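You operate a simulated robot arm through the tools that you are given. There is no shell and no other tool.

Carry out the task below with a simulated two-armed robot. There is one attempt and no reset: what you move stays moved.

TASK
Dose half berry, half plain into the can under the canner's nozzle.
Fine: switch the canner on and leave it on; one dose of each, none spilt; the drink knob ends on plain; no lid; slide, roller knob and other cans stay.

Only the result counts: the job must be done as asked and must still hold three seconds after the hand-in. Knocking over, shifting, dropping, spilling or breaking anything else fails it. A push-on lid holds only when it is set on centred and level and pressed home; a screw cap is set on level and turned clockwise until tight.

THE ROBOT
Two 7-joint arms with fingered hands on one trunk that stands fixed in place. Base frame: the origin is at the foot of the trunk, x ahead of it, y to its left, z up; the work surface is at about z = 860. Lengths are in mm, angles in degrees, forces in N, time in s.
The left shoulder is at [70, 166, 1243], the right one opposite. With the tool pointing down near the work surface each hand reaches from about 100 to 960 mm from the base axis, measured 20 degrees to its own side. Payload 4.1 kg a hand.
Tool frame (each hand has its own): the origin (TCP) lies between the finger pads and is the grasp point; the fingertips stand 32 mm ahead of it; z points along the fingers, y is the line along which they close. Largest opening 108 mm; the body of the gripper starts 38 mm behind the TCP. The gripper is a hand of 4 fingers: y runs from the thumb to the fingers, the wrist lies at [-16, -108, -186] in the tool frame.
Orientation is told as [roll, pitch, yaw] about the base's x, y, z axes, in that order, counted from this pose: with the fingers straight down and the wrist toward the robot, the tool's x, y and z point along [0, 1, 0], [1, 0, 0] and [0, 0, -1] of the base frame.

THE INTERFACE
- The arms move only by the tool apply_moves. It takes "left_steps", "right_steps" or both (then of equal length, played together; a hand with none holds still); each is a list of rows, each an object of numbers (a shift or turn left out is 0): "wx", "wy", "wz": the turn, a rotation vector about the tool's x, y, z in units of 5 degrees (1.0 is 5 degrees); "tx", "ty", "tz": the shift along the tool's x, y, z in units of 25 mm (1.0 is 25 mm). In form: [{"wx": .., "wy": .., "wz": .., "tx": .., "ty": .., "tz": ..}, ...]. A call has 1 to 20 rows; each row shifts and turns the commanded pose from where the row before left it, along the tool's axes as they then stand. A call with a number of a shift or a turn outside -1 to 1 is refused whole. A row lasts 0.2 s, in which the tool goes at most 50 mm and 8.6 degrees; a call with a longer step from one row to the next is refused whole. A pose out of reach is approached as far as the arm can. The call stops where the force on the tool passes 40 N (or 10 N more than at its start, if that is more) or the arm is blocked; 0.2 s more then pass. In this call time passes only in rows, and 0.2 s behind the last. The reply holds the time, the measured pose of the TCP, the force on the tool along the base axes, the opening and the grip force, in the units named above and with some noise, with the torque about the TCP (base axes, N m) and any sound that the robot's microphone picked up.
- Cameras (640 x 400 px; columns grow to the right, rows downward): "scene" is now at [143.6, 9, 1491.8]; the picture's right is [0.10, -1.00, 0.00], its down [-0.39, -0.04, -0.92] and it looks along [0.92, 0.09, -0.39] (base axes); focal length 327 px, centre (320, 200). "left" rides on the left gripper at [-64, -93, -132] in its tool frame; the picture's right is [-0.80, -0.28, 0.53], its down [0.55, -0.71, 0.45] and it looks along [0.25, 0.65, 0.72] (tool axes); focal length 247 px, centre (320, 200). "right" rides on the right gripper at [64, -93, -132] in its tool frame; the picture's right is [-0.80, 0.28, -0.53], its down [-0.55, -0.71, 0.45] and it looks along [-0.25, 0.65, 0.72] (tool axes); focal length 247 px, centre (320, 200). There is no depth. A picture from a camera that has moved, and an enlarged one, comes with that camera's place and axes in the base frame and with its lens.
- snapshot(camera): a new picture of that camera. It takes no simulated time.
- lift_body(by): slides the trunk up (or, below 0, down) by that many mm; the arms and the scene camera ride with it, the base frame stays. It gives what a move gives, with no picture.
- move_fingers(index, middle, ring, thumb_bend, hand): sets how far each is bent, from 0 (flat) to 1 (curled in); at 0.3 the hand is open as for a grip, at 0.7 the pads meet at the TCP. One left out holds its place. A second passes; each finger stops where it meets its share of the squeeze, and holds until it gets a number again. It is the only way to open and close the hand. It gives what a move gives, with no picture; readings hold the bend of each and the force on the fingers (four entries, about 0 where the hand has none), thumb and palm.
- head_to(pan, tilt): turns the head with the scene camera to pan (to the left, within 86 degrees either way) and tilt (down, from -29 to 69), counted from straight ahead of the robot. It gives what a move gives.
- enlarge(camera, box): a new picture of the part [left, top, right, bottom] of that camera's present view, enlarged. It takes no simulated time.
- hand_in(): hands the job in; it is judged then, once.

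Nothing tells you positions but the pictures and the camera data. Unless the task says otherwise, let go and move clear before handing in.

The tools are called by a JSON object that holds its "op" and its "data". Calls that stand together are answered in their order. apply_moves: Moves the arms, as the interface text tells. Its arguments: {"type":"object","properties":{"left_steps":{"type":"array"},"right_steps":{"type":"array"}},"required":[]} The other tools are called the same way: lift_body (by) slides the trunk up or down; move_fingers (index, middle, ring, thumb_bend, hand) moves the fingers one by one; head_to (pan, tilt) turns the head that bears the scene camera; snapshot (camera) takes a picture; enlarge (camera, box) takes an enlarged picture of a part of a camera's view; hand_in () hands the job in.

At the start:

```text
time_s: 0.0
left_position: [464.0, 266.6, 1267.6]
left_tcp_rot: [0.0, 0.0, 0.1]
left_force: [-0.4, 0.6, 0.1]
left_torque: [-0.01, -0.03, 0.0]
left_grip_width: 107.6
left_gripper_force: 0.0
left_shape: jaw
left_bend: [0.3, 0.3, 0.3, 0.3]
left_finger forces: [0.0, 0.0, 0.0, 0.0, 0.0, 0.0]
right_position: [612.2, -159.4, 1354.4]
right_tcp_rot: [-0.1, 0.1, 0.1]
right_force: [0.3, -0.2, 1.2]
right_torque: [0.0, -0.01, 0.02]
right_grip_width: 107.4
right_gripper_force: 0.0
right_shape: jaw
right_bend: [0.3, 0.3, 0.3, 0.3]
right_finger forces: [0.0, 0.0, 0.0, 0.0, 0.0, 0.1]
trunk travel left (down, up): [-750.0, 190.0]
head pan, tilt: [5.6, 22.8]
```

scene: 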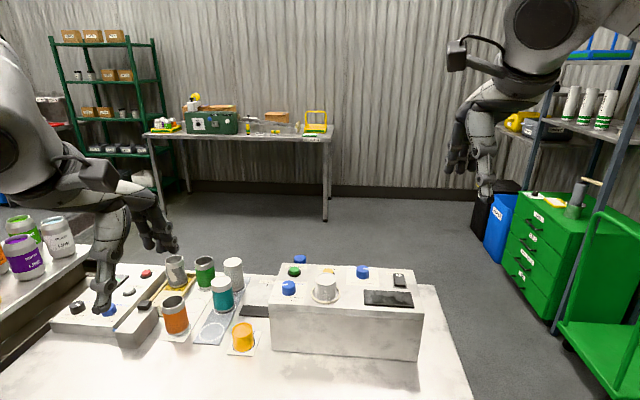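
right: 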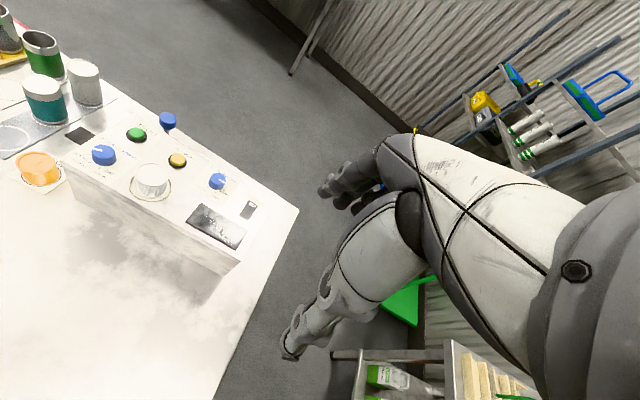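
left: 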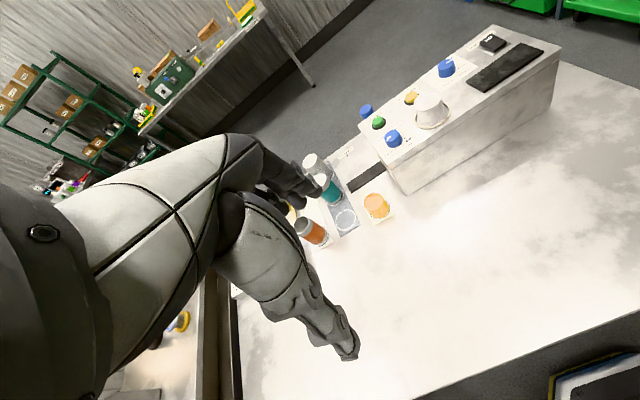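

I see a work table with a white canner box on the right carrying blue knobs, green and yellow buttons, and cans to its left. I'll look closer before moving anything.

{"op": "enlarge", "data": {"camera": "scene", "box": [260, 240, 440, 360]}}

{"op": "enlarge", "data": {"camera": "scene", "box": [140, 240, 290, 360]}}

{"op": "enlarge", "data": {"camera": "scene", "box": [0, 200, 180, 350]}}

{"op": "enlarge", "data": {"camera": "right", "box": [50, 90, 270, 260]}}

{"op": "enlarge", "data": {"camera": "left", "box": [290, 20, 570, 260]}}

```text
3.33 times, centred on (350, 300) of scene
camera zoom: at [143.6, 9.0, 1491.8], right [0.1, -1.0, 0.0], down [-0.39, -0.04, -0.92], along [0.92, 0.09, -0.39], focal length 1091 px, centre (220, -133)
```

zoom: 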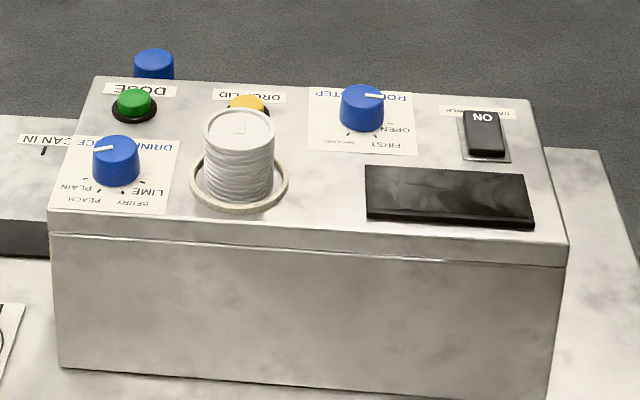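

```text
3.33 times, centred on (215, 300) of scene
camera zoom: at [143.6, 9.0, 1491.8], right [0.1, -1.0, 0.0], down [-0.39, -0.04, -0.92], along [0.92, 0.09, -0.39], focal length 1091 px, centre (670, -133)
```

zoom: 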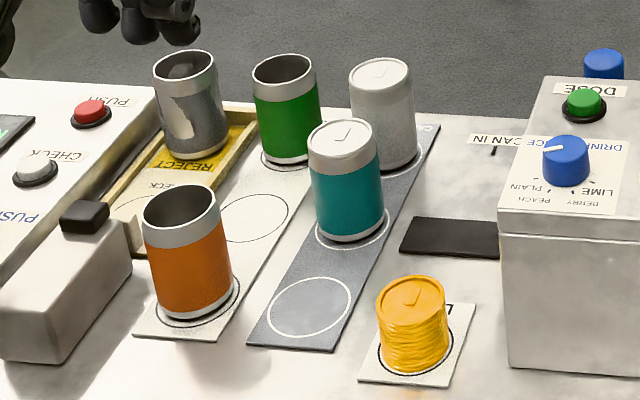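

```text
2.67 times, centred on (90, 275) of scene
camera zoom: at [143.6, 9.0, 1491.8], right [0.1, -1.0, 0.0], down [-0.39, -0.04, -0.92], along [0.92, 0.09, -0.39], focal length 873 px, centre (933, 0)
```

zoom: 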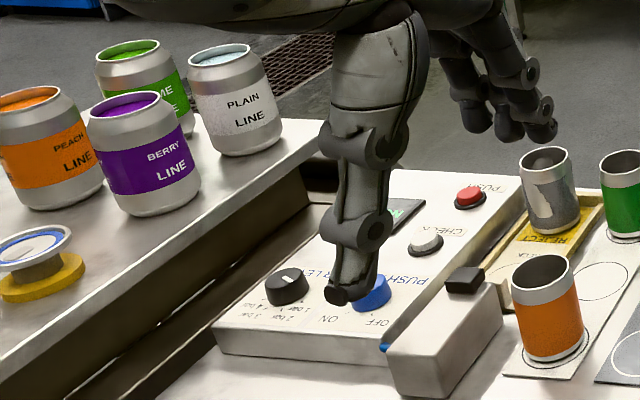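

```text
2.35 times, centred on (160, 175) of right
camera zoom: at [519.3, -95.6, 1484.9], right [0.28, -0.8, 0.53], down [-0.71, -0.55, -0.45], along [0.65, -0.25, -0.72], focal length 581 px, centre (696, 259)
```

zoom: 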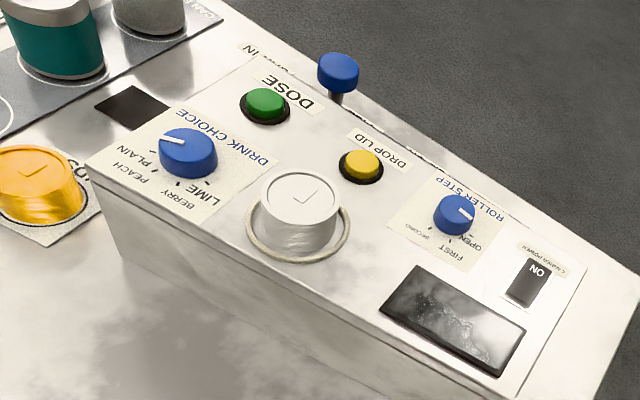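

```text
1.67 times, centred on (430, 140) of left
camera zoom: at [370.4, 202.2, 1399.9], right [-0.28, -0.8, -0.53], down [-0.71, 0.55, -0.45], along [0.65, 0.25, -0.72], focal length 412 px, centre (137, 300)
```

zoom: 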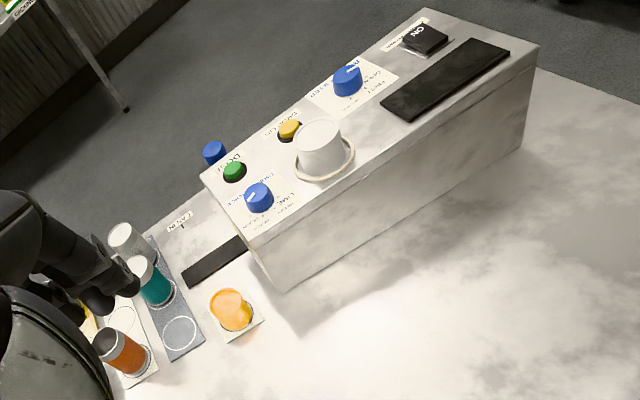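

The canner top is at about z=1000: drink knob near (741,139), green DOSE near (825,141), power rocker near (828,-120). The labels face away from me, so I'll bring the left hand's camera closer to read the knob and look for the nozzle and can.

{"op": "apply_moves", "data": {"left_steps": [{"ty": 1, "tx": 0.2}, {"ty": 1, "tx": 0.2}, {"ty": 1, "tx": 0.2}, {"ty": 1, "tx": 0.2}, {"ty": 1, "tx": 0.2}, {"ty": 1, "tx": 0.2}, {"ty": 1, "tx": 0.2}, {"ty": 1, "tx": 0.2}, {"ty": 1, "tx": 0.2}, {"ty": 1, "tx": 0.2}]}}

{"op": "snapshot", "data": {"camera": "left"}}

{"op": "snapshot", "data": {"camera": "scene"}}

```text
time_s: 2.2
left_position: [716.8, 317.5, 1268.4]
left_tcp_rot: [0.0, 0.0, -0.1]
left_force: [0.1, -0.6, -0.1]
left_torque: [0.0, -0.01, -0.01]
left_grip_width: 108.0
left_gripper_force: 0.0
left_shape: jaw
left_bend: [0.3, 0.3, 0.3, 0.3]
left_finger forces: [0.0, 0.0, 0.0, 0.0, 0.0, 0.0]
right_position: [614.2, -159.5, 1352.3]
right_tcp_rot: [0.0, 0.1, 0.2]
right_force: [0.4, -0.4, -0.4]
right_torque: [-0.03, -0.02, -0.02]
right_grip_width: 107.6
right_gripper_force: 0.0
right_shape: jaw
right_bend: [0.3, 0.3, 0.3, 0.3]
right_finger forces: [0.0, 0.0, 0.0, 0.0, 0.0, 0.0]
trunk travel left (down, up): [-750.0, 190.0]
head pan, tilt: [5.6, 22.8]
```

```text
taken
camera left: at [622.5, 252.8, 1399.4], right [-0.28, -0.8, -0.53], down [-0.71, 0.55, -0.45], along [0.65, 0.25, -0.72], focal length 247 px, centre (320, 200)
```

left: 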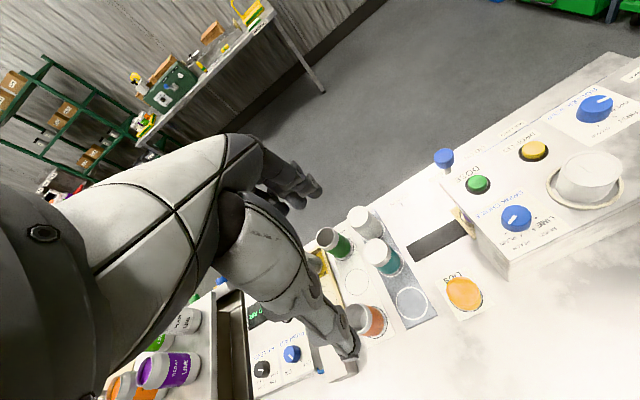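

```text
taken
camera scene: at [144.9, 8.6, 1491.7], right [0.1, -1.0, 0.0], down [-0.39, -0.04, -0.92], along [0.92, 0.09, -0.39], focal length 327 px, centre (320, 200)
```

scene: 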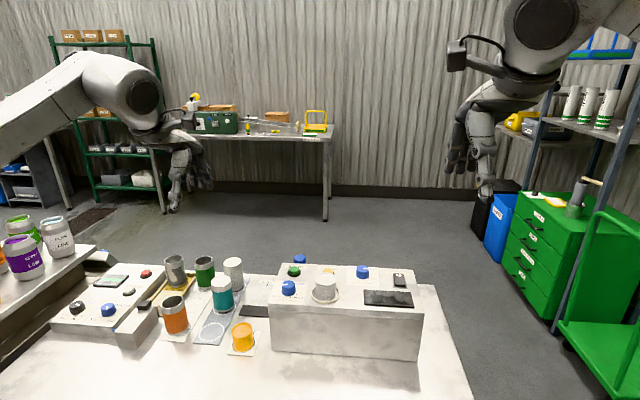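

The left hand is now above the cans, and there's something at the canner's left side by the belt. I'll turn the left hand so its camera looks toward the canner's left/far side.

{"op": "apply_moves", "data": {"left_steps": [{"wz": 1}, {"wz": 1}, {"wz": 1}, {"wz": 1}, {"wz": 1}, {"wz": 1}, {"wz": 1}, {"wz": 1}, {"wz": 1}, {"wz": 1}, {"wz": 1}, {"wz": 1}, {"wz": 1}, {"wz": 1}, {"wz": 1}, {"wz": 1}]}}

{"op": "snapshot", "data": {"camera": "left"}}

{"op": "snapshot", "data": {"camera": "scene"}}

```text
time_s: 5.6
left_position: [713.6, 316.3, 1267.0]
left_tcp_rot: [0.0, 0.0, -15.1]
left_force: [-0.7, -0.2, 0.6]
left_torque: [0.03, -0.01, -0.01]
left_grip_width: 107.8
left_gripper_force: 0.0
left_shape: jaw
left_bend: [0.3, 0.3, 0.3, 0.3]
left_finger forces: [0.1, 0.0, 0.0, 0.0, 0.0, 0.0]
left hand out of reach, approached as far as the arm can: row 4, 5, 6, 7, 8, 9, 10, 11, 12, 13, 14, 15, 16
right_position: [612.8, -160.0, 1354.0]
right_tcp_rot: [-0.1, 0.1, 0.2]
right_force: [0.0, 0.1, -0.8]
right_torque: [0.02, -0.02, -0.01]
right_grip_width: 107.8
right_gripper_force: 0.1
right_shape: jaw
right_bend: [0.3, 0.3, 0.3, 0.3]
right_finger forces: [0.0, 0.1, 0.0, 0.1, 0.0, 0.0]
trunk travel left (down, up): [-750.0, 190.0]
head pan, tilt: [5.6, 22.8]
```

```text
taken
camera left: at [607.3, 279.0, 1399.4], right [-0.48, -0.7, -0.53], down [-0.54, 0.71, -0.45], along [0.69, 0.07, -0.72], focal length 247 px, centre (320, 200)
```

left: 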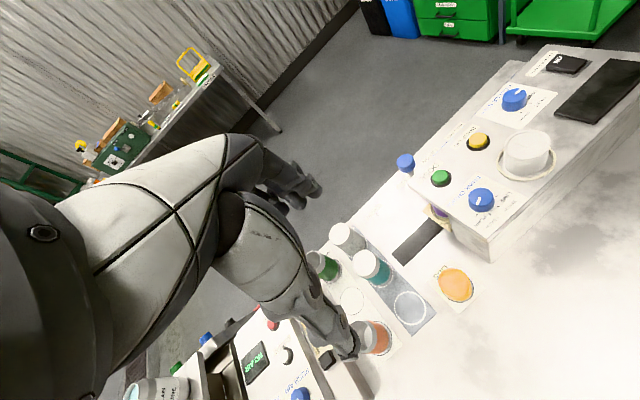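

```text
taken
camera scene: at [143.6, 9.0, 1491.8], right [0.1, -1.0, 0.0], down [-0.39, -0.04, -0.92], along [0.92, 0.09, -0.39], focal length 327 px, centre (320, 200)
```

scene: 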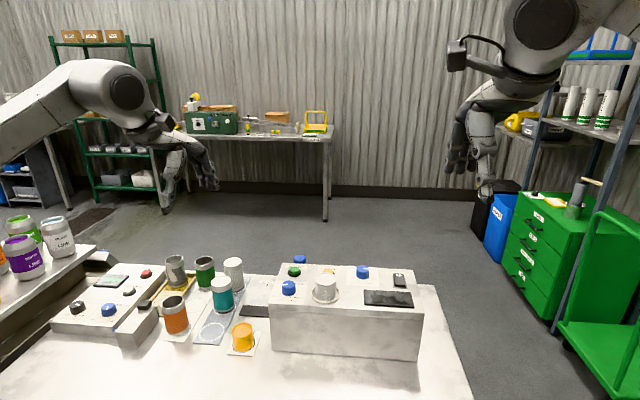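

The arm can only yaw about 15° here. Let me enlarge this view of the canner's left side and knobs.

{"op": "enlarge", "data": {"camera": "left", "box": [380, 140, 560, 280]}}

{"op": "enlarge", "data": {"camera": "left", "box": [450, 40, 640, 180]}}

{"op": "enlarge", "data": {"camera": "scene", "box": [260, 245, 330, 310]}}

```text
2.86 times, centred on (470, 210) of left
camera zoom: at [607.3, 279.0, 1399.4], right [-0.48, -0.7, -0.53], down [-0.54, 0.71, -0.45], along [0.69, 0.07, -0.72], focal length 706 px, centre (-109, 171)
```

zoom: 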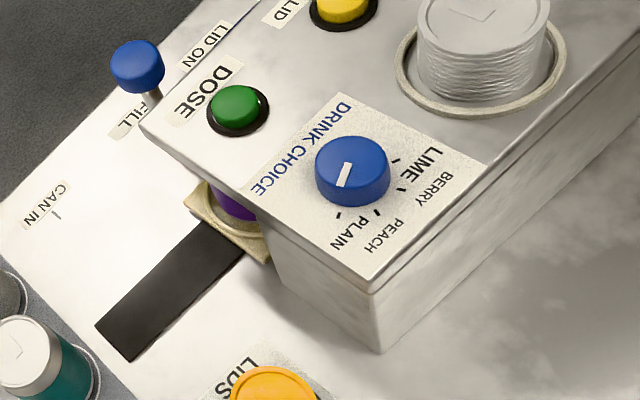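

```text
2.86 times, centred on (545, 110) of left
camera zoom: at [607.3, 279.0, 1399.4], right [-0.48, -0.7, -0.53], down [-0.54, 0.71, -0.45], along [0.69, 0.07, -0.72], focal length 706 px, centre (-323, 457)
```

zoom: 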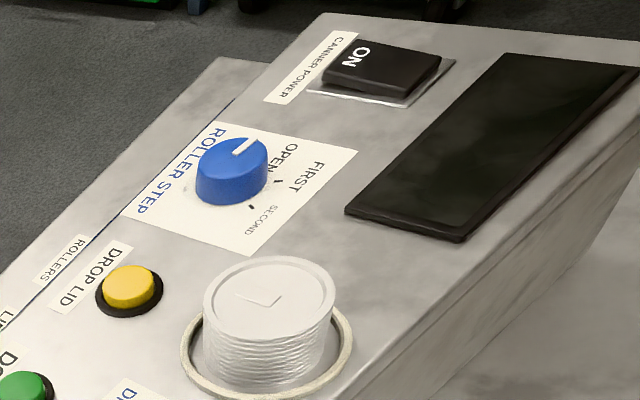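

```text
6.15 times, centred on (295, 278) of scene
camera zoom: at [143.6, 9.0, 1491.8], right [0.1, -1.0, 0.0], down [-0.39, -0.04, -0.92], along [0.92, 0.09, -0.39], focal length 2014 px, centre (474, -277)
```

zoom: 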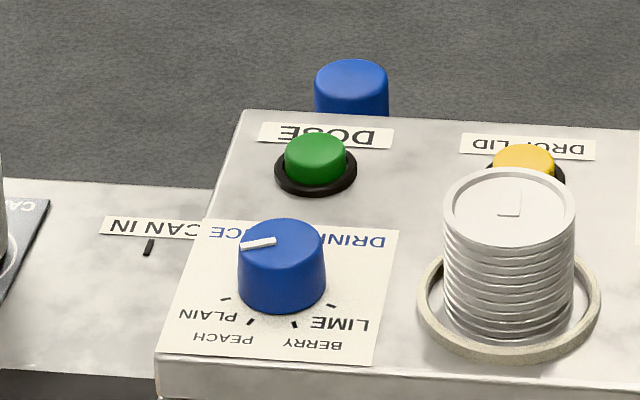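

The slide carries a purple-sided can under the canner at FILL, and the drink knob (centre about (746,137)) points at PLAIN, with ticks at 45° steps. BERRY is therefore +90° (counter-clockwise from above). I'll make a pointing shape with the right hand in free air for the rocker and check how it looks.

{"op": "move_fingers", "data": {"hand": "right", "index": 0.6, "middle": 1.0, "ring": 1.0, "thumb_bend": 0.3}}

{"op": "snapshot", "data": {"camera": "right"}}

{"op": "enlarge", "data": {"camera": "scene", "box": [420, 0, 600, 220]}}

```text
time_s: 6.6
left_position: [713.5, 317.7, 1267.6]
left_tcp_rot: [0.0, 0.0, -15.1]
left_force: [0.8, 0.1, 0.8]
left_torque: [0.05, -0.01, 0.02]
left_grip_width: 107.7
left_gripper_force: 0.2
left_shape: jaw
left_bend: [0.3, 0.3, 0.3, 0.3]
left_finger forces: [0.1, 0.1, 0.0, 0.0, 0.0, 0.0]
right_position: [612.6, -159.3, 1354.1]
right_tcp_rot: [0.0, 0.0, 0.2]
right_force: [-0.5, 0.9, 0.0]
right_torque: [0.02, -0.01, 0.01]
right_grip_width: 68.7
right_gripper_force: 0.0
right_shape: fingers
right_bend: [0.6, 1.0, 1.0, 0.3]
right_finger forces: [0.1, 0.1, 0.0, 0.0, 0.1, 0.0]
trunk travel left (down, up): [-750.0, 190.0]
head pan, tilt: [5.6, 22.8]
```

```text
taken
camera right: at [519.4, -95.6, 1484.9], right [0.28, -0.8, 0.53], down [-0.71, -0.55, -0.45], along [0.65, -0.25, -0.72], focal length 247 px, centre (320, 200)
```

right: 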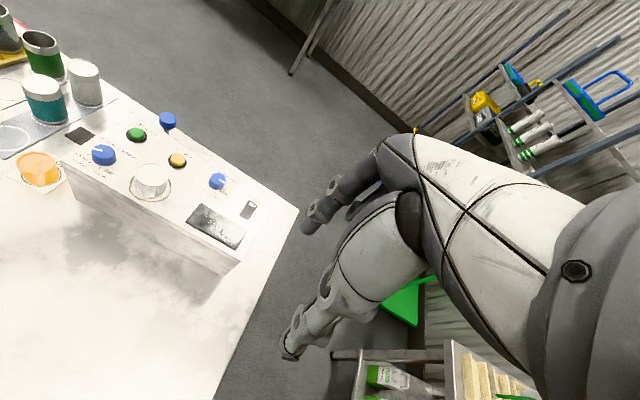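

```text
1.82 times, centred on (510, 110) of scene
camera zoom: at [143.7, 9.0, 1491.8], right [0.1, -1.0, 0.0], down [-0.39, -0.04, -0.92], along [0.92, 0.09, -0.39], focal length 595 px, centre (-26, 364)
```

zoom: 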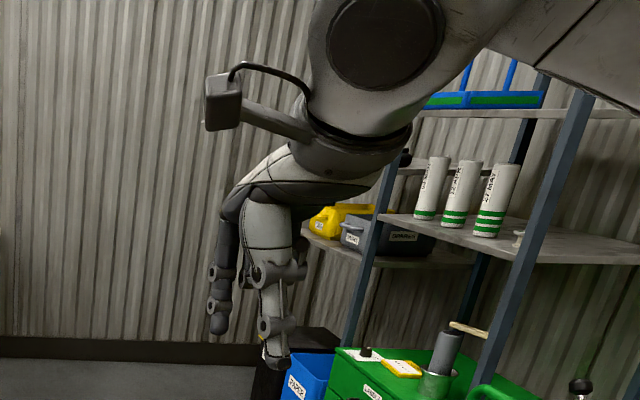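

The index hangs down with middle and ring curled away; I'll enlarge to locate the fingertip exactly.

{"op": "enlarge", "data": {"camera": "right", "box": [260, 120, 480, 380]}}

{"op": "enlarge", "data": {"camera": "scene", "box": [435, 60, 535, 220]}}

{"op": "enlarge", "data": {"camera": "right", "box": [180, 140, 300, 260]}}

```text
1.54 times, centred on (370, 250) of right
camera zoom: at [519.4, -95.6, 1484.9], right [0.28, -0.8, 0.53], down [-0.71, -0.55, -0.45], along [0.65, -0.25, -0.72], focal length 380 px, centre (243, 123)
```

zoom: 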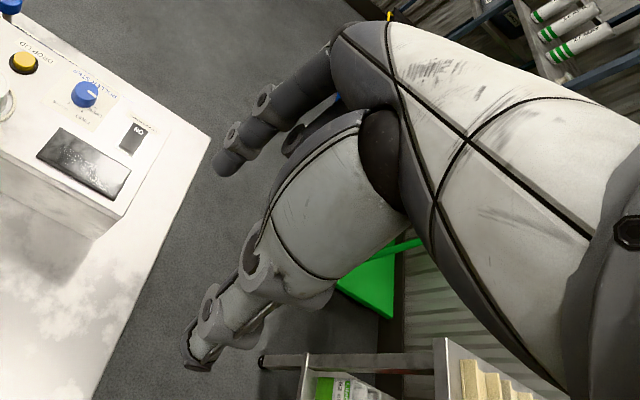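

```text
2.50 times, centred on (485, 140) of scene
camera zoom: at [143.7, 9.0, 1491.8], right [0.1, -1.0, 0.0], down [-0.39, -0.04, -0.92], along [0.92, 0.09, -0.39], focal length 818 px, centre (-92, 350)
```

zoom: 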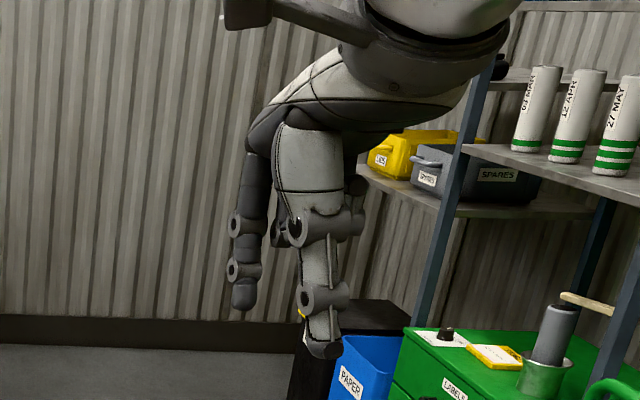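

```text
3.33 times, centred on (240, 200) of right
camera zoom: at [519.4, -95.6, 1484.9], right [0.28, -0.8, 0.53], down [-0.71, -0.55, -0.45], along [0.65, -0.25, -0.72], focal length 823 px, centre (587, 200)
```

zoom: 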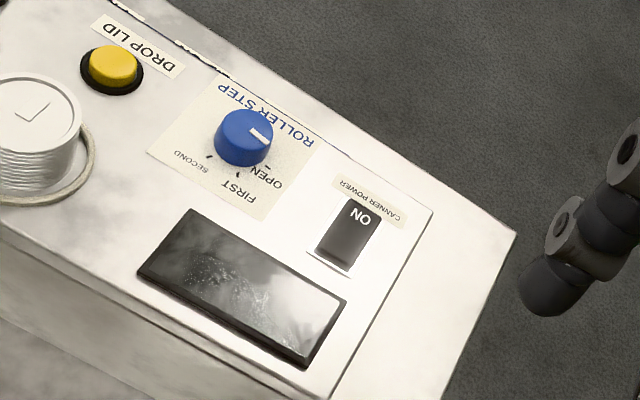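

The index tip sits about tool [12, 13, 28] and the thumb about [-9, -54, 29], so a 15° tilt will lift the thumb clear of the display. I'll bring the right index above the rocker's ON end (about (830,-117)), staying 30 mm above it.

{"op": "apply_moves", "data": {"right_steps": [{"ty": 0.707, "tz": 0.9, "tx": 0.1}, {"ty": 0.707, "tz": 0.9, "tx": 0.1}, {"ty": 0.707, "tz": 0.9, "tx": 0.1}, {"ty": 0.707, "tz": 0.9, "tx": 0.1}, {"ty": 0.707, "tz": 0.9, "tx": 0.1}, {"ty": 0.707, "tz": 0.9, "tx": 0.1}, {"ty": 0.707, "tz": 0.9, "tx": 0.1}, {"ty": 0.707, "tz": 0.9, "tx": 0.1}, {"ty": 0.707, "tz": 0.9, "tx": 0.1}, {"ty": 0.707, "tz": 0.9, "tx": 0.1}, {"ty": 0.707, "tz": 0.9, "tx": 0.1}, {"ty": 0.707, "tz": 0.9, "tx": 0.1}, {"wx": 1}, {"wx": 1}, {"wx": 1}]}}

{"op": "enlarge", "data": {"camera": "scene", "box": [320, 180, 460, 320]}}

{"op": "snapshot", "data": {"camera": "right"}}

{"op": "snapshot", "data": {"camera": "left"}}

```text
time_s: 9.8
left_position: [716.5, 318.6, 1266.3]
left_tcp_rot: [-0.1, -0.1, -15.0]
left_force: [-0.4, -0.2, -0.2]
left_torque: [-0.01, 0.02, 0.0]
left_grip_width: 107.7
left_gripper_force: 0.1
left_shape: jaw
left_bend: [0.3, 0.3, 0.3, 0.3]
left_finger forces: [0.0, 0.1, 0.0, 0.0, 0.1, 0.0]
right_position: [825.1, -127.6, 1082.8]
right_tcp_rot: [0.1, 15.1, 0.0]
right_force: [-0.2, -0.2, 0.1]
right_torque: [0.0, 0.0, 0.02]
right_grip_width: 69.0
right_gripper_force: 0.1
right_shape: fingers
right_bend: [0.6, 1.0, 1.0, 0.3]
right_finger forces: [0.1, 0.0, 0.0, 0.0, 0.1, 0.1]
trunk travel left (down, up): [-750.0, 190.0]
head pan, tilt: [5.6, 22.8]
```

```text
2.86 times, centred on (390, 250) of scene
camera zoom: at [144.5, 10.1, 1491.7], right [0.1, -1.0, 0.0], down [-0.39, -0.04, -0.92], along [0.92, 0.09, -0.39], focal length 935 px, centre (120, 57)
```

zoom: 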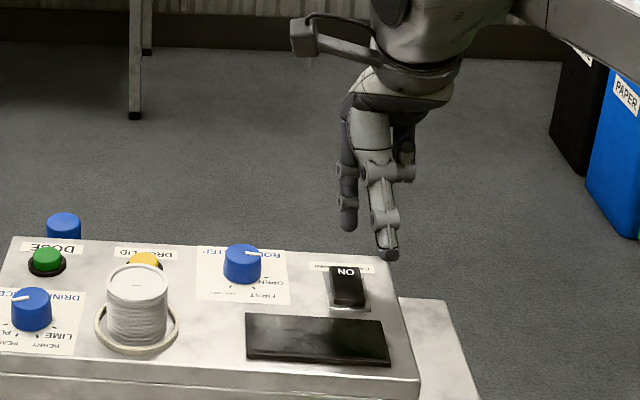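

```text
taken
camera right: at [769.9, -64.1, 1234.5], right [0.41, -0.8, 0.44], down [-0.8, -0.55, -0.25], along [0.44, -0.25, -0.86], focal length 247 px, centre (320, 200)
```

right: 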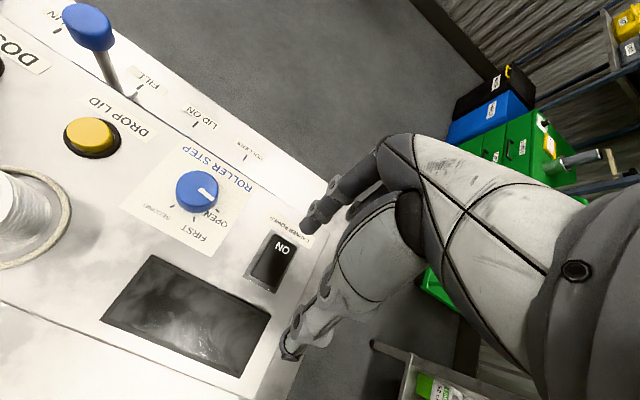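

```text
taken
camera left: at [608.1, 280.0, 1398.7], right [-0.48, -0.7, -0.53], down [-0.54, 0.71, -0.45], along [0.69, 0.07, -0.72], focal length 247 px, centre (320, 200)
```

left: 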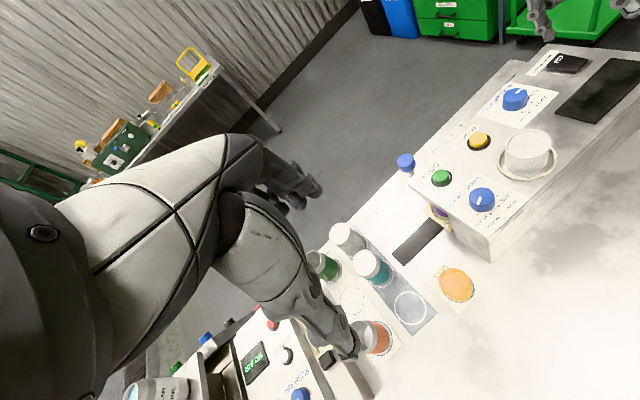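

The slide handle lines up with FILL and the right index hovers near the rocker. I'll enlarge to check where the tip is over the rocker.

{"op": "enlarge", "data": {"camera": "right", "box": [220, 170, 400, 370]}}

{"op": "enlarge", "data": {"camera": "scene", "box": [370, 210, 430, 300]}}

{"op": "enlarge", "data": {"camera": "right", "box": [40, 0, 260, 180]}}

```text
2.00 times, centred on (310, 270) of right
camera zoom: at [769.9, -64.1, 1234.5], right [0.41, -0.8, 0.44], down [-0.8, -0.55, -0.25], along [0.44, -0.25, -0.86], focal length 494 px, centre (340, 60)
```

zoom: 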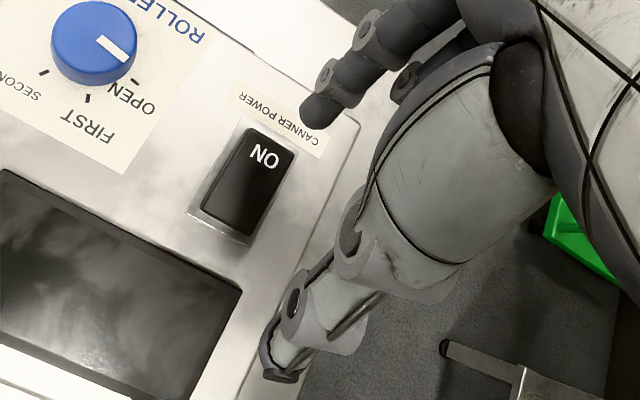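

```text
4.44 times, centred on (400, 255) of scene
camera zoom: at [144.5, 10.1, 1491.7], right [0.1, -1.0, 0.0], down [-0.39, -0.04, -0.92], along [0.92, 0.09, -0.39], focal length 1454 px, centre (-36, -44)
```

zoom: 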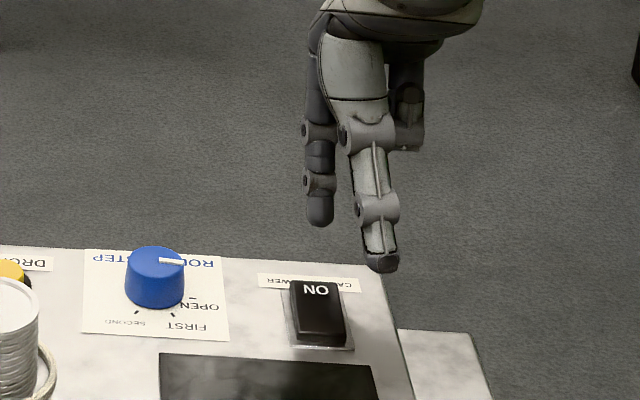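

```text
2.22 times, centred on (150, 90) of right
camera zoom: at [769.9, -64.1, 1234.5], right [0.41, -0.8, 0.44], down [-0.8, -0.55, -0.25], along [0.44, -0.25, -0.86], focal length 549 px, centre (698, 444)
```

zoom: 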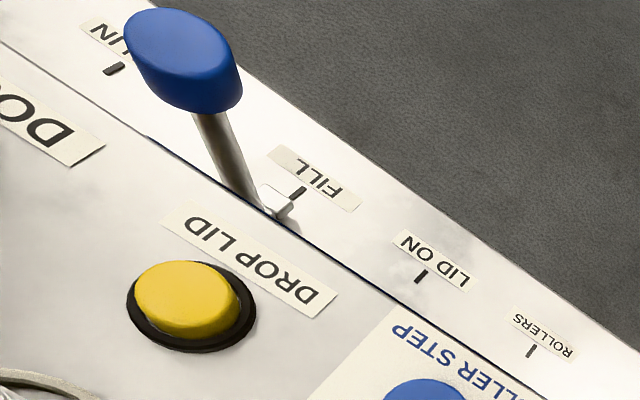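

The raised ON end of the rocker is near (820,-118,1018), and the tip is at about (835,-118,1051). I'll shift back 14 mm and descend to just above it.

{"op": "apply_moves", "data": {"right_steps": [{"ty": -0.54, "tz": 0.145}, {"ty": 0.104, "tz": 0.386}, {"ty": 0.104, "tz": 0.386}, {"ty": 0.083, "tz": 0.309}]}}

{"op": "enlarge", "data": {"camera": "right", "box": [220, 170, 400, 370]}}

{"op": "enlarge", "data": {"camera": "scene", "box": [370, 210, 430, 300]}}

```text
time_s: 10.8
left_position: [713.7, 316.6, 1268.6]
left_tcp_rot: [0.0, 0.0, -15.0]
left_force: [-0.2, -0.4, -0.5]
left_torque: [0.01, 0.02, -0.02]
left_grip_width: 107.3
left_gripper_force: 0.0
left_shape: jaw
left_bend: [0.3, 0.3, 0.3, 0.3]
left_finger forces: [0.0, 0.0, 0.1, 0.1, 0.0, 0.0]
right_position: [809.4, -128.7, 1057.7]
right_tcp_rot: [0.0, 14.9, 0.1]
right_force: [-0.7, -0.2, -0.1]
right_torque: [0.04, 0.01, 0.0]
right_grip_width: 68.8
right_gripper_force: 0.0
right_shape: fingers
right_bend: [0.6, 1.0, 1.0, 0.3]
right_finger forces: [0.1, 0.0, 0.0, 0.1, 0.0, 0.0]
trunk travel left (down, up): [-750.0, 190.0]
head pan, tilt: [5.6, 22.8]
```

```text
2.00 times, centred on (310, 270) of right
camera zoom: at [754.5, -65.6, 1208.9], right [0.41, -0.8, 0.44], down [-0.8, -0.55, -0.25], along [0.44, -0.25, -0.86], focal length 494 px, centre (340, 60)
```

zoom: 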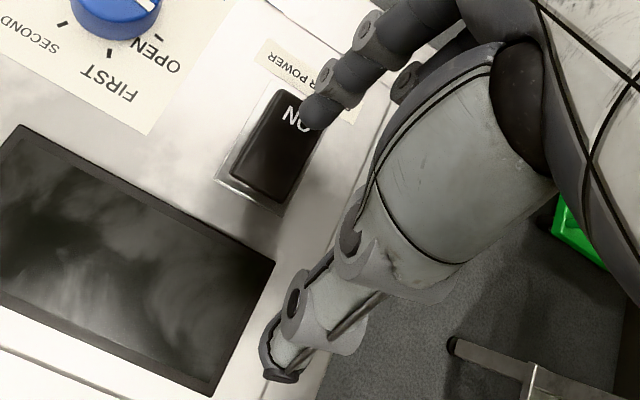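

```text
4.44 times, centred on (400, 255) of scene
camera zoom: at [143.6, 8.9, 1491.8], right [0.1, -1.0, 0.0], down [-0.39, -0.04, -0.92], along [0.92, 0.09, -0.39], focal length 1454 px, centre (-36, -44)
```

zoom: 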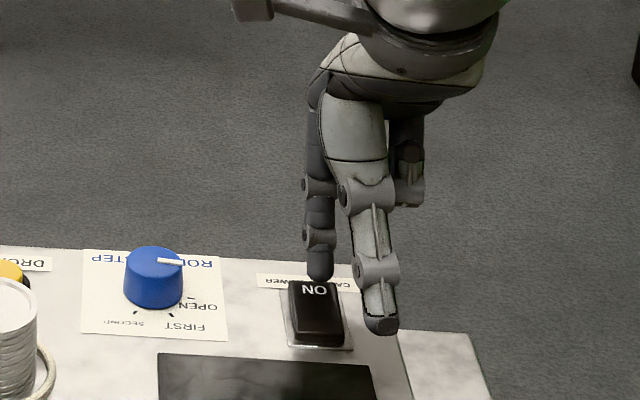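

The tip is about 6 mm above the ON end. I'll nudge it slightly inward and press down in small steps.

{"op": "apply_moves", "data": {"right_steps": [{"tx": 0.12, "ty": -0.12, "tz": 0.03}, {"ty": 0.031, "tz": 0.116}, {"ty": 0.031, "tz": 0.116}, {"ty": 0.031, "tz": 0.116}, {"ty": 0.031, "tz": 0.116}]}}

{"op": "enlarge", "data": {"camera": "right", "box": [220, 170, 400, 370]}}

{"op": "enlarge", "data": {"camera": "scene", "box": [360, 240, 430, 310]}}

```text
time_s: 12.0
left_position: [711.5, 318.8, 1270.1]
left_tcp_rot: [-0.1, -0.3, -14.9]
left_force: [-0.5, -0.4, -0.1]
left_torque: [0.02, 0.01, 0.02]
left_grip_width: 107.7
left_gripper_force: 0.0
left_shape: jaw
left_bend: [0.3, 0.3, 0.3, 0.3]
left_finger forces: [0.0, 0.1, 0.0, 0.0, 0.0, 0.1]
right_position: [805.9, -125.6, 1050.8]
right_tcp_rot: [0.3, 14.5, 0.1]
right_force: [12.9, -1.0, 35.7]
right_torque: [0.25, -0.97, -0.1]
right_grip_width: 67.7
right_gripper_force: 18.3
right_shape: fingers
right_bend: [0.6, 1.0, 1.0, 0.3]
right_finger forces: [36.7, 0.0, 0.0, 0.0, 0.0, 0.0]
trunk travel left (down, up): [-750.0, 190.0]
head pan, tilt: [5.6, 22.8]
```

```text
2.00 times, centred on (310, 270) of right
camera zoom: at [750.1, -61.6, 1201.4], right [0.41, -0.8, 0.44], down [-0.79, -0.55, -0.26], along [0.45, -0.25, -0.86], focal length 494 px, centre (340, 60)
```

zoom: 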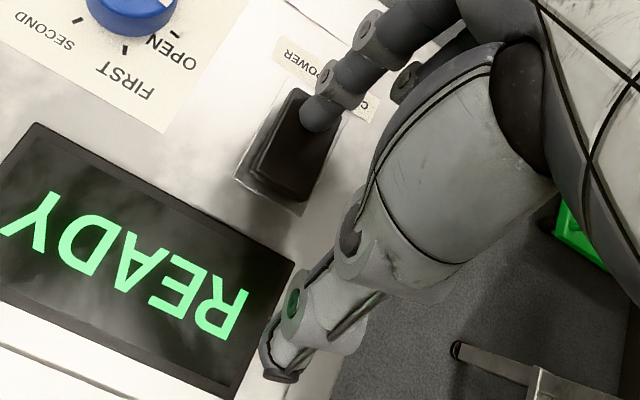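

```text
5.71 times, centred on (395, 275) of scene
camera zoom: at [139.9, 10.0, 1492.8], right [0.1, -1.0, 0.0], down [-0.38, -0.04, -0.92], along [0.92, 0.09, -0.39], focal length 1870 px, centre (-109, -229)
```

zoom: 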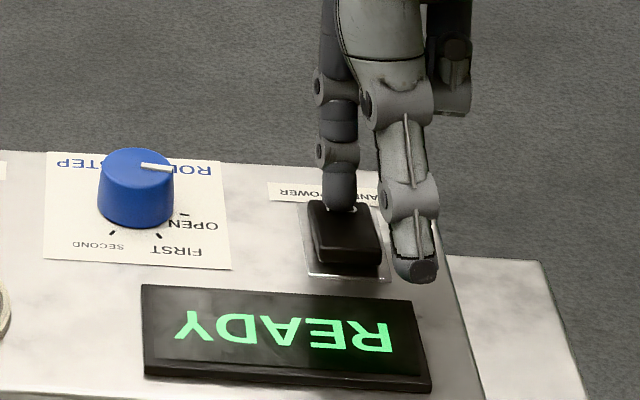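

The display reads READY, so the canner is on. Now I'll lift the right hand straight up and back out of the way.

{"op": "apply_moves", "data": {"right_steps": [{"ty": -0.05, "tz": -0.19}, {"ty": -0.1, "tz": -0.38}, {"ty": -0.21, "tz": -0.77}, {"ty": -0.21, "tz": -0.77}, {"ty": -0.25, "tz": -0.95}, {"ty": -0.25, "tz": -0.95}, {"ty": -0.25, "tz": -0.95}, {"ty": -0.25, "tz": -0.95}, {"ty": -0.25, "tz": -0.95, "tx": -0.5}, {"ty": -0.25, "tz": -0.95, "tx": -0.5}, {"ty": -1, "tx": -0.5}, {"ty": -1, "tx": -0.5}, {"ty": -1, "tx": -0.5}, {"ty": -1, "tx": -0.5}]}}

{"op": "snapshot", "data": {"camera": "scene"}}

{"op": "snapshot", "data": {"camera": "right"}}

```text
time_s: 15.0
left_position: [713.5, 316.1, 1269.1]
left_tcp_rot: [0.1, -0.1, -15.0]
left_force: [0.0, -0.4, 0.3]
left_torque: [0.01, -0.01, -0.03]
left_grip_width: 107.5
left_gripper_force: 0.0
left_shape: jaw
left_bend: [0.3, 0.3, 0.3, 0.3]
left_finger forces: [0.0, 0.0, 0.1, 0.1, 0.1, 0.0]
right_position: [711.9, -201.3, 1272.0]
right_tcp_rot: [0.2, 14.9, 0.1]
right_force: [0.2, -0.8, -0.1]
right_torque: [-0.03, 0.01, -0.04]
right_grip_width: 68.5
right_gripper_force: 0.0
right_shape: fingers
right_bend: [0.6, 1.0, 1.0, 0.3]
right_finger forces: [0.0, 0.0, 0.0, 0.0, 0.1, 0.1]
trunk travel left (down, up): [-750.0, 190.0]
head pan, tilt: [5.6, 22.8]
```

```text
taken
camera scene: at [142.3, 7.6, 1492.0], right [0.1, -1.0, 0.0], down [-0.39, -0.04, -0.92], along [0.92, 0.09, -0.39], focal length 327 px, centre (320, 200)
```

scene: 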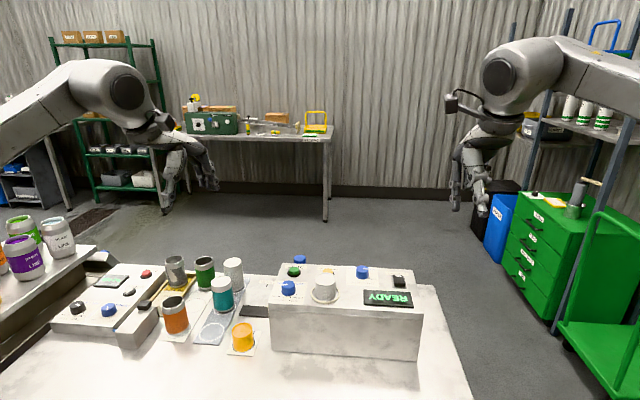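

```text
taken
camera right: at [655.2, -137.6, 1422.6], right [0.41, -0.8, 0.44], down [-0.8, -0.55, -0.25], along [0.44, -0.25, -0.86], focal length 247 px, centre (320, 200)
```

right: 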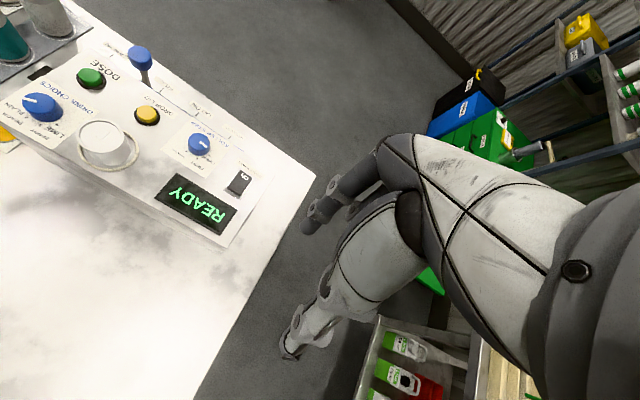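

With the canner READY and the right camera giving a good overview, I'll bring the left hand back to yaw 0 and hover it high over the drink knob.

{"op": "apply_moves", "data": {"left_steps": [{"wz": -1}, {"wz": -1}, {"wz": -1}]}}

```text
time_s: 15.8
left_position: [713.7, 314.8, 1268.7]
left_tcp_rot: [0.1, 0.0, 0.2]
left_force: [0.5, 0.2, 0.7]
left_torque: [0.01, 0.03, 0.01]
left_grip_width: 107.7
left_gripper_force: 0.0
left_shape: jaw
left_bend: [0.3, 0.3, 0.3, 0.3]
left_finger forces: [0.0, 0.0, 0.0, 0.0, 0.0, 0.1]
right_position: [712.9, -199.8, 1270.7]
right_tcp_rot: [0.0, 15.1, 0.1]
right_force: [0.1, -0.4, 0.3]
right_torque: [0.0, 0.01, -0.03]
right_grip_width: 68.8
right_gripper_force: 0.1
right_shape: fingers
right_bend: [0.6, 1.0, 1.0, 0.3]
right_finger forces: [0.0, 0.1, 0.1, 0.0, 0.0, 0.1]
trunk travel left (down, up): [-750.0, 190.0]
head pan, tilt: [5.6, 22.8]
```

Commanded pose follows properly. Now translating to hover over the knob, then testing how far positive yaw is available up there.

{"op": "apply_moves", "data": {"left_steps": [{"ty": 0.128, "tx": -0.712, "tz": 0.44}, {"ty": 0.128, "tx": -0.712, "tz": 0.44}, {"ty": 0.128, "tx": -0.712, "tz": 0.44}, {"ty": 0.128, "tx": -0.712, "tz": 0.44}, {"ty": 0.128, "tx": -0.712, "tz": 0.44}, {"ty": 0.128, "tx": -0.712, "tz": 0.44}, {"ty": 0.128, "tx": -0.712, "tz": 0.44}, {"ty": 0.128, "tx": -0.712, "tz": 0.44}, {"ty": 0.128, "tx": -0.712, "tz": 0.44}, {"ty": 0.128, "tx": -0.712, "tz": 0.44}]}}

{"op": "apply_moves", "data": {"left_steps": [{"wz": -1}, {"wz": -1}, {"wz": -1}, {"wz": -1}, {"wz": -1}, {"wz": -1}, {"wz": -1}, {"wz": -1}, {"wz": -1}, {"wz": -1}, {"wz": -1}, {"wz": -1}, {"wz": -1}, {"wz": -1}, {"wz": -1}, {"wz": -1}, {"wz": -1}, {"wz": -1}, {"wz": -1}, {"wz": -1}]}}

{"op": "snapshot", "data": {"camera": "scene"}}

{"op": "snapshot", "data": {"camera": "left"}}

{"op": "snapshot", "data": {"camera": "right"}}

```text
time_s: 18.0
left_position: [745.5, 136.3, 1157.6]
left_tcp_rot: [0.1, 0.0, 0.1]
left_force: [0.4, 0.3, 0.0]
left_torque: [0.01, -0.03, 0.0]
left_grip_width: 107.7
left_gripper_force: 0.1
left_shape: jaw
left_bend: [0.3, 0.3, 0.3, 0.3]
left_finger forces: [0.0, 0.0, 0.0, 0.1, 0.0, 0.0]
right_position: [712.7, -201.5, 1269.8]
right_tcp_rot: [0.1, 15.0, 0.0]
right_force: [-0.2, -0.1, -0.3]
right_torque: [0.03, 0.03, -0.02]
right_grip_width: 68.6
right_gripper_force: 0.0
right_shape: fingers
right_bend: [0.6, 1.0, 1.0, 0.3]
right_finger forces: [0.0, 0.1, 0.0, 0.0, 0.0, 0.0]
trunk travel left (down, up): [-750.0, 190.0]
head pan, tilt: [5.6, 22.8]
```

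```text
time_s: 22.2
left_position: [747.0, 138.8, 1158.8]
left_tcp_rot: [0.0, 0.0, 100.2]
left_force: [-0.2, 0.9, 0.2]
left_torque: [0.0, -0.02, 0.01]
left_grip_width: 107.8
left_gripper_force: 0.0
left_shape: jaw
left_bend: [0.3, 0.3, 0.3, 0.3]
left_finger forces: [0.0, 0.0, 0.0, 0.1, 0.0, 0.1]
right_position: [712.7, -199.5, 1270.3]
right_tcp_rot: [0.1, 15.0, 0.1]
right_force: [0.4, 0.3, 0.2]
right_torque: [0.01, 0.01, -0.03]
right_grip_width: 68.8
right_gripper_force: 0.0
right_shape: fingers
right_bend: [0.6, 1.0, 1.0, 0.3]
right_finger forces: [0.0, 0.1, 0.0, 0.0, 0.0, 0.1]
trunk travel left (down, up): [-750.0, 190.0]
head pan, tilt: [5.6, 22.8]
```

```text
taken
camera scene: at [144.0, 8.3, 1491.8], right [0.1, -1.0, 0.0], down [-0.39, -0.04, -0.92], along [0.92, 0.09, -0.39], focal length 327 px, centre (320, 200)
```

scene: 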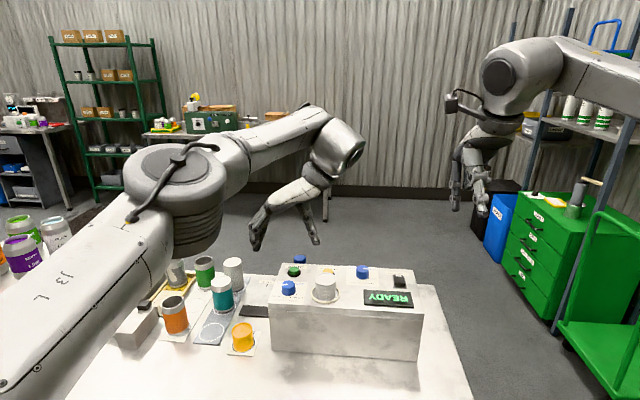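

```text
taken
camera left: at [825.6, 58.6, 1290.1], right [0.83, -0.14, -0.53], down [-0.42, -0.79, -0.45], along [-0.36, 0.6, -0.72], focal length 247 px, centre (320, 200)
```

left: 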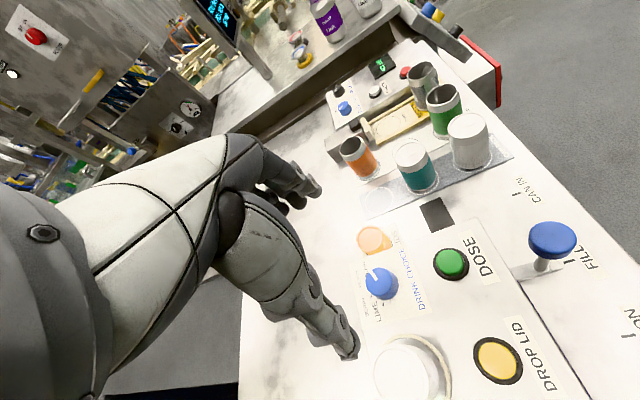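

```text
taken
camera right: at [657.1, -136.9, 1421.8], right [0.41, -0.8, 0.44], down [-0.8, -0.55, -0.25], along [0.44, -0.25, -0.86], focal length 247 px, centre (320, 200)
```

right: 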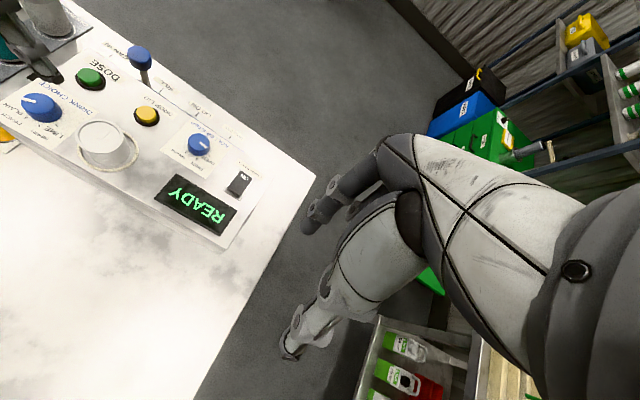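

Yaw 0→100° is reachable above the knob. I'll go back and check how far negative it can go, so that one 90° turn can stay clear of the lid stack and DOSE button.

{"op": "apply_moves", "data": {"left_steps": [{"wz": 1}, {"wz": 1}, {"wz": 1}, {"wz": 1}, {"wz": 1}, {"wz": 1}, {"wz": 1}, {"wz": 1}, {"wz": 1}, {"wz": 1}, {"wz": 1}, {"wz": 1}, {"wz": 1}, {"wz": 1}, {"wz": 1}, {"wz": 1}, {"wz": 1}, {"wz": 1}, {"wz": 1}, {"wz": 1}]}}

{"op": "apply_moves", "data": {"left_steps": [{"wz": 1}, {"wz": 1}, {"wz": 1}, {"wz": 1}, {"wz": 1}, {"wz": 1}, {"wz": 1}, {"wz": 1}, {"wz": 1}, {"wz": 1}]}}

```text
time_s: 26.4
left_position: [745.4, 138.6, 1157.5]
left_tcp_rot: [0.0, 0.0, -0.1]
left_force: [1.2, 0.3, 0.2]
left_torque: [-0.02, 0.01, -0.02]
left_grip_width: 107.8
left_gripper_force: 0.1
left_shape: jaw
left_bend: [0.3, 0.3, 0.3, 0.3]
left_finger forces: [0.1, 0.0, 0.0, 0.0, 0.0, 0.0]
right_position: [712.8, -198.7, 1269.9]
right_tcp_rot: [-0.1, 14.9, 0.1]
right_force: [0.2, 0.0, -0.2]
right_torque: [0.0, 0.02, 0.01]
right_grip_width: 69.0
right_gripper_force: 0.0
right_shape: fingers
right_bend: [0.6, 1.0, 1.0, 0.3]
right_finger forces: [0.0, 0.0, 0.0, 0.0, 0.0, 0.0]
trunk travel left (down, up): [-750.0, 190.0]
head pan, tilt: [5.6, 22.8]
```

```text
time_s: 28.6
left_position: [745.5, 138.2, 1158.2]
left_tcp_rot: [0.0, -0.1, -29.9]
left_force: [0.3, -0.6, 0.2]
left_torque: [0.0, 0.0, 0.0]
left_grip_width: 107.7
left_gripper_force: 0.0
left_shape: jaw
left_bend: [0.3, 0.3, 0.3, 0.3]
left_finger forces: [0.0, 0.1, 0.0, 0.1, 0.0, 0.0]
left hand out of reach, approached as far as the arm can: row 7, 8, 9, 10
right_position: [713.0, -200.2, 1272.0]
right_tcp_rot: [0.0, 15.0, 0.1]
right_force: [-0.5, 0.5, -0.3]
right_torque: [0.0, 0.0, 0.01]
right_grip_width: 68.8
right_gripper_force: 0.1
right_shape: fingers
right_bend: [0.6, 1.0, 1.0, 0.3]
right_finger forces: [0.0, 0.0, 0.0, 0.0, 0.1, 0.0]
trunk travel left (down, up): [-750.0, 190.0]
head pan, tilt: [5.6, 22.8]
```

The lower limit is about -30°, so a grip at yaw -20° turned to +70° fits. I'll set yaw -20, half-close the fingers (0.5) so they clear the DOSE button, and take fresh pictures to pin down the knob height.

{"op": "apply_moves", "data": {"left_steps": [{"wz": -1}, {"wz": -1}]}}

{"op": "move_fingers", "data": {"hand": "left", "index": 0.5, "middle": 0.5, "ring": 0.5, "thumb_bend": 0.5}}

{"op": "snapshot", "data": {"camera": "left"}}

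{"op": "enlarge", "data": {"camera": "scene", "box": [240, 170, 340, 320]}}

{"op": "enlarge", "data": {"camera": "right", "box": [0, 20, 180, 170]}}

```text
time_s: 29.2
left_position: [746.5, 137.8, 1158.9]
left_tcp_rot: [0.1, 0.0, -20.0]
left_force: [0.9, -0.3, -0.5]
left_torque: [-0.03, 0.02, 0.0]
left_grip_width: 107.6
left_gripper_force: 0.1
left_shape: jaw
left_bend: [0.3, 0.3, 0.3, 0.3]
left_finger forces: [0.0, 0.0, 0.0, 0.0, 0.0, 0.0]
right_position: [711.3, -201.1, 1270.9]
right_tcp_rot: [0.1, 15.0, 0.1]
right_force: [-0.3, 0.1, 0.6]
right_torque: [0.03, 0.01, 0.02]
right_grip_width: 68.7
right_gripper_force: 0.1
right_shape: fingers
right_bend: [0.6, 1.0, 1.0, 0.3]
right_finger forces: [0.0, 0.0, 0.0, 0.1, 0.1, 0.0]
trunk travel left (down, up): [-750.0, 190.0]
head pan, tilt: [5.6, 22.8]
```

```text
time_s: 30.2
left_position: [746.1, 139.5, 1158.5]
left_tcp_rot: [0.1, 0.0, -20.0]
left_force: [0.4, 0.5, -0.3]
left_torque: [0.04, -0.03, 0.02]
left_grip_width: 56.2
left_gripper_force: 0.0
left_shape: fingers
left_bend: [0.5, 0.5, 0.5, 0.5]
left_finger forces: [0.0, 0.0, 0.1, 0.0, 0.1, 0.0]
right_position: [712.1, -200.1, 1270.0]
right_tcp_rot: [0.0, 15.1, 0.0]
right_force: [-0.1, 0.7, -0.8]
right_torque: [-0.02, 0.02, 0.01]
right_grip_width: 68.7
right_gripper_force: 0.1
right_shape: fingers
right_bend: [0.6, 1.0, 1.0, 0.3]
right_finger forces: [0.1, 0.1, 0.0, 0.0, 0.0, 0.0]
trunk travel left (down, up): [-750.0, 190.0]
head pan, tilt: [5.6, 22.8]
```

```text
taken
camera left: at [636.3, 110.1, 1290.1], right [-0.54, -0.65, -0.53], down [-0.48, 0.76, -0.45], along [0.7, 0.01, -0.72], focal length 247 px, centre (320, 200)
```

left: 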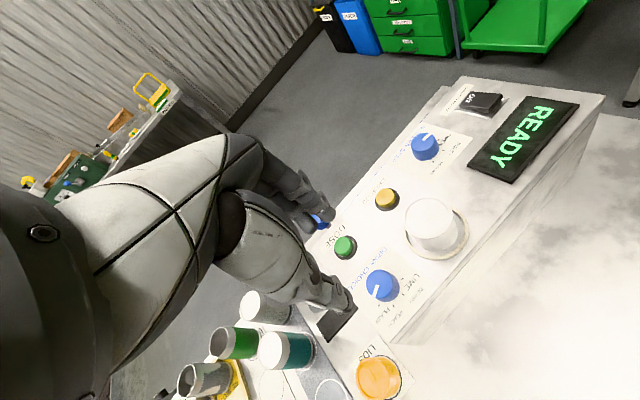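

```text
2.67 times, centred on (290, 245) of scene
camera zoom: at [143.7, 8.9, 1491.8], right [0.1, -1.0, 0.0], down [-0.39, -0.04, -0.92], along [0.92, 0.09, -0.39], focal length 873 px, centre (400, 80)
```

zoom: 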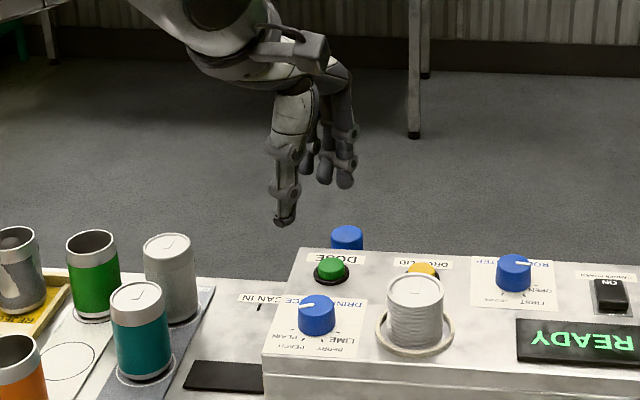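

```text
2.67 times, centred on (90, 95) of right
camera zoom: at [656.8, -136.4, 1422.0], right [0.41, -0.8, 0.44], down [-0.8, -0.55, -0.25], along [0.44, -0.25, -0.86], focal length 659 px, centre (933, 480)
```

zoom: 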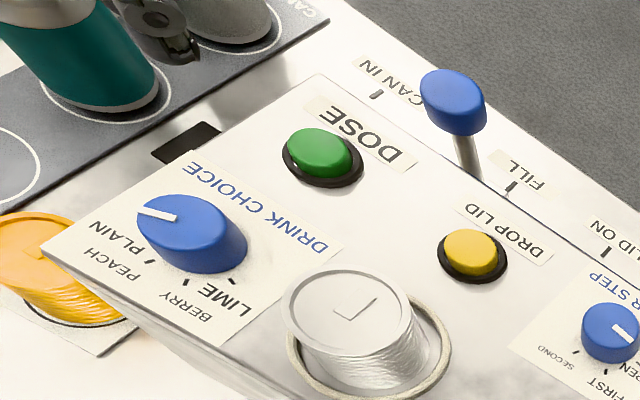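

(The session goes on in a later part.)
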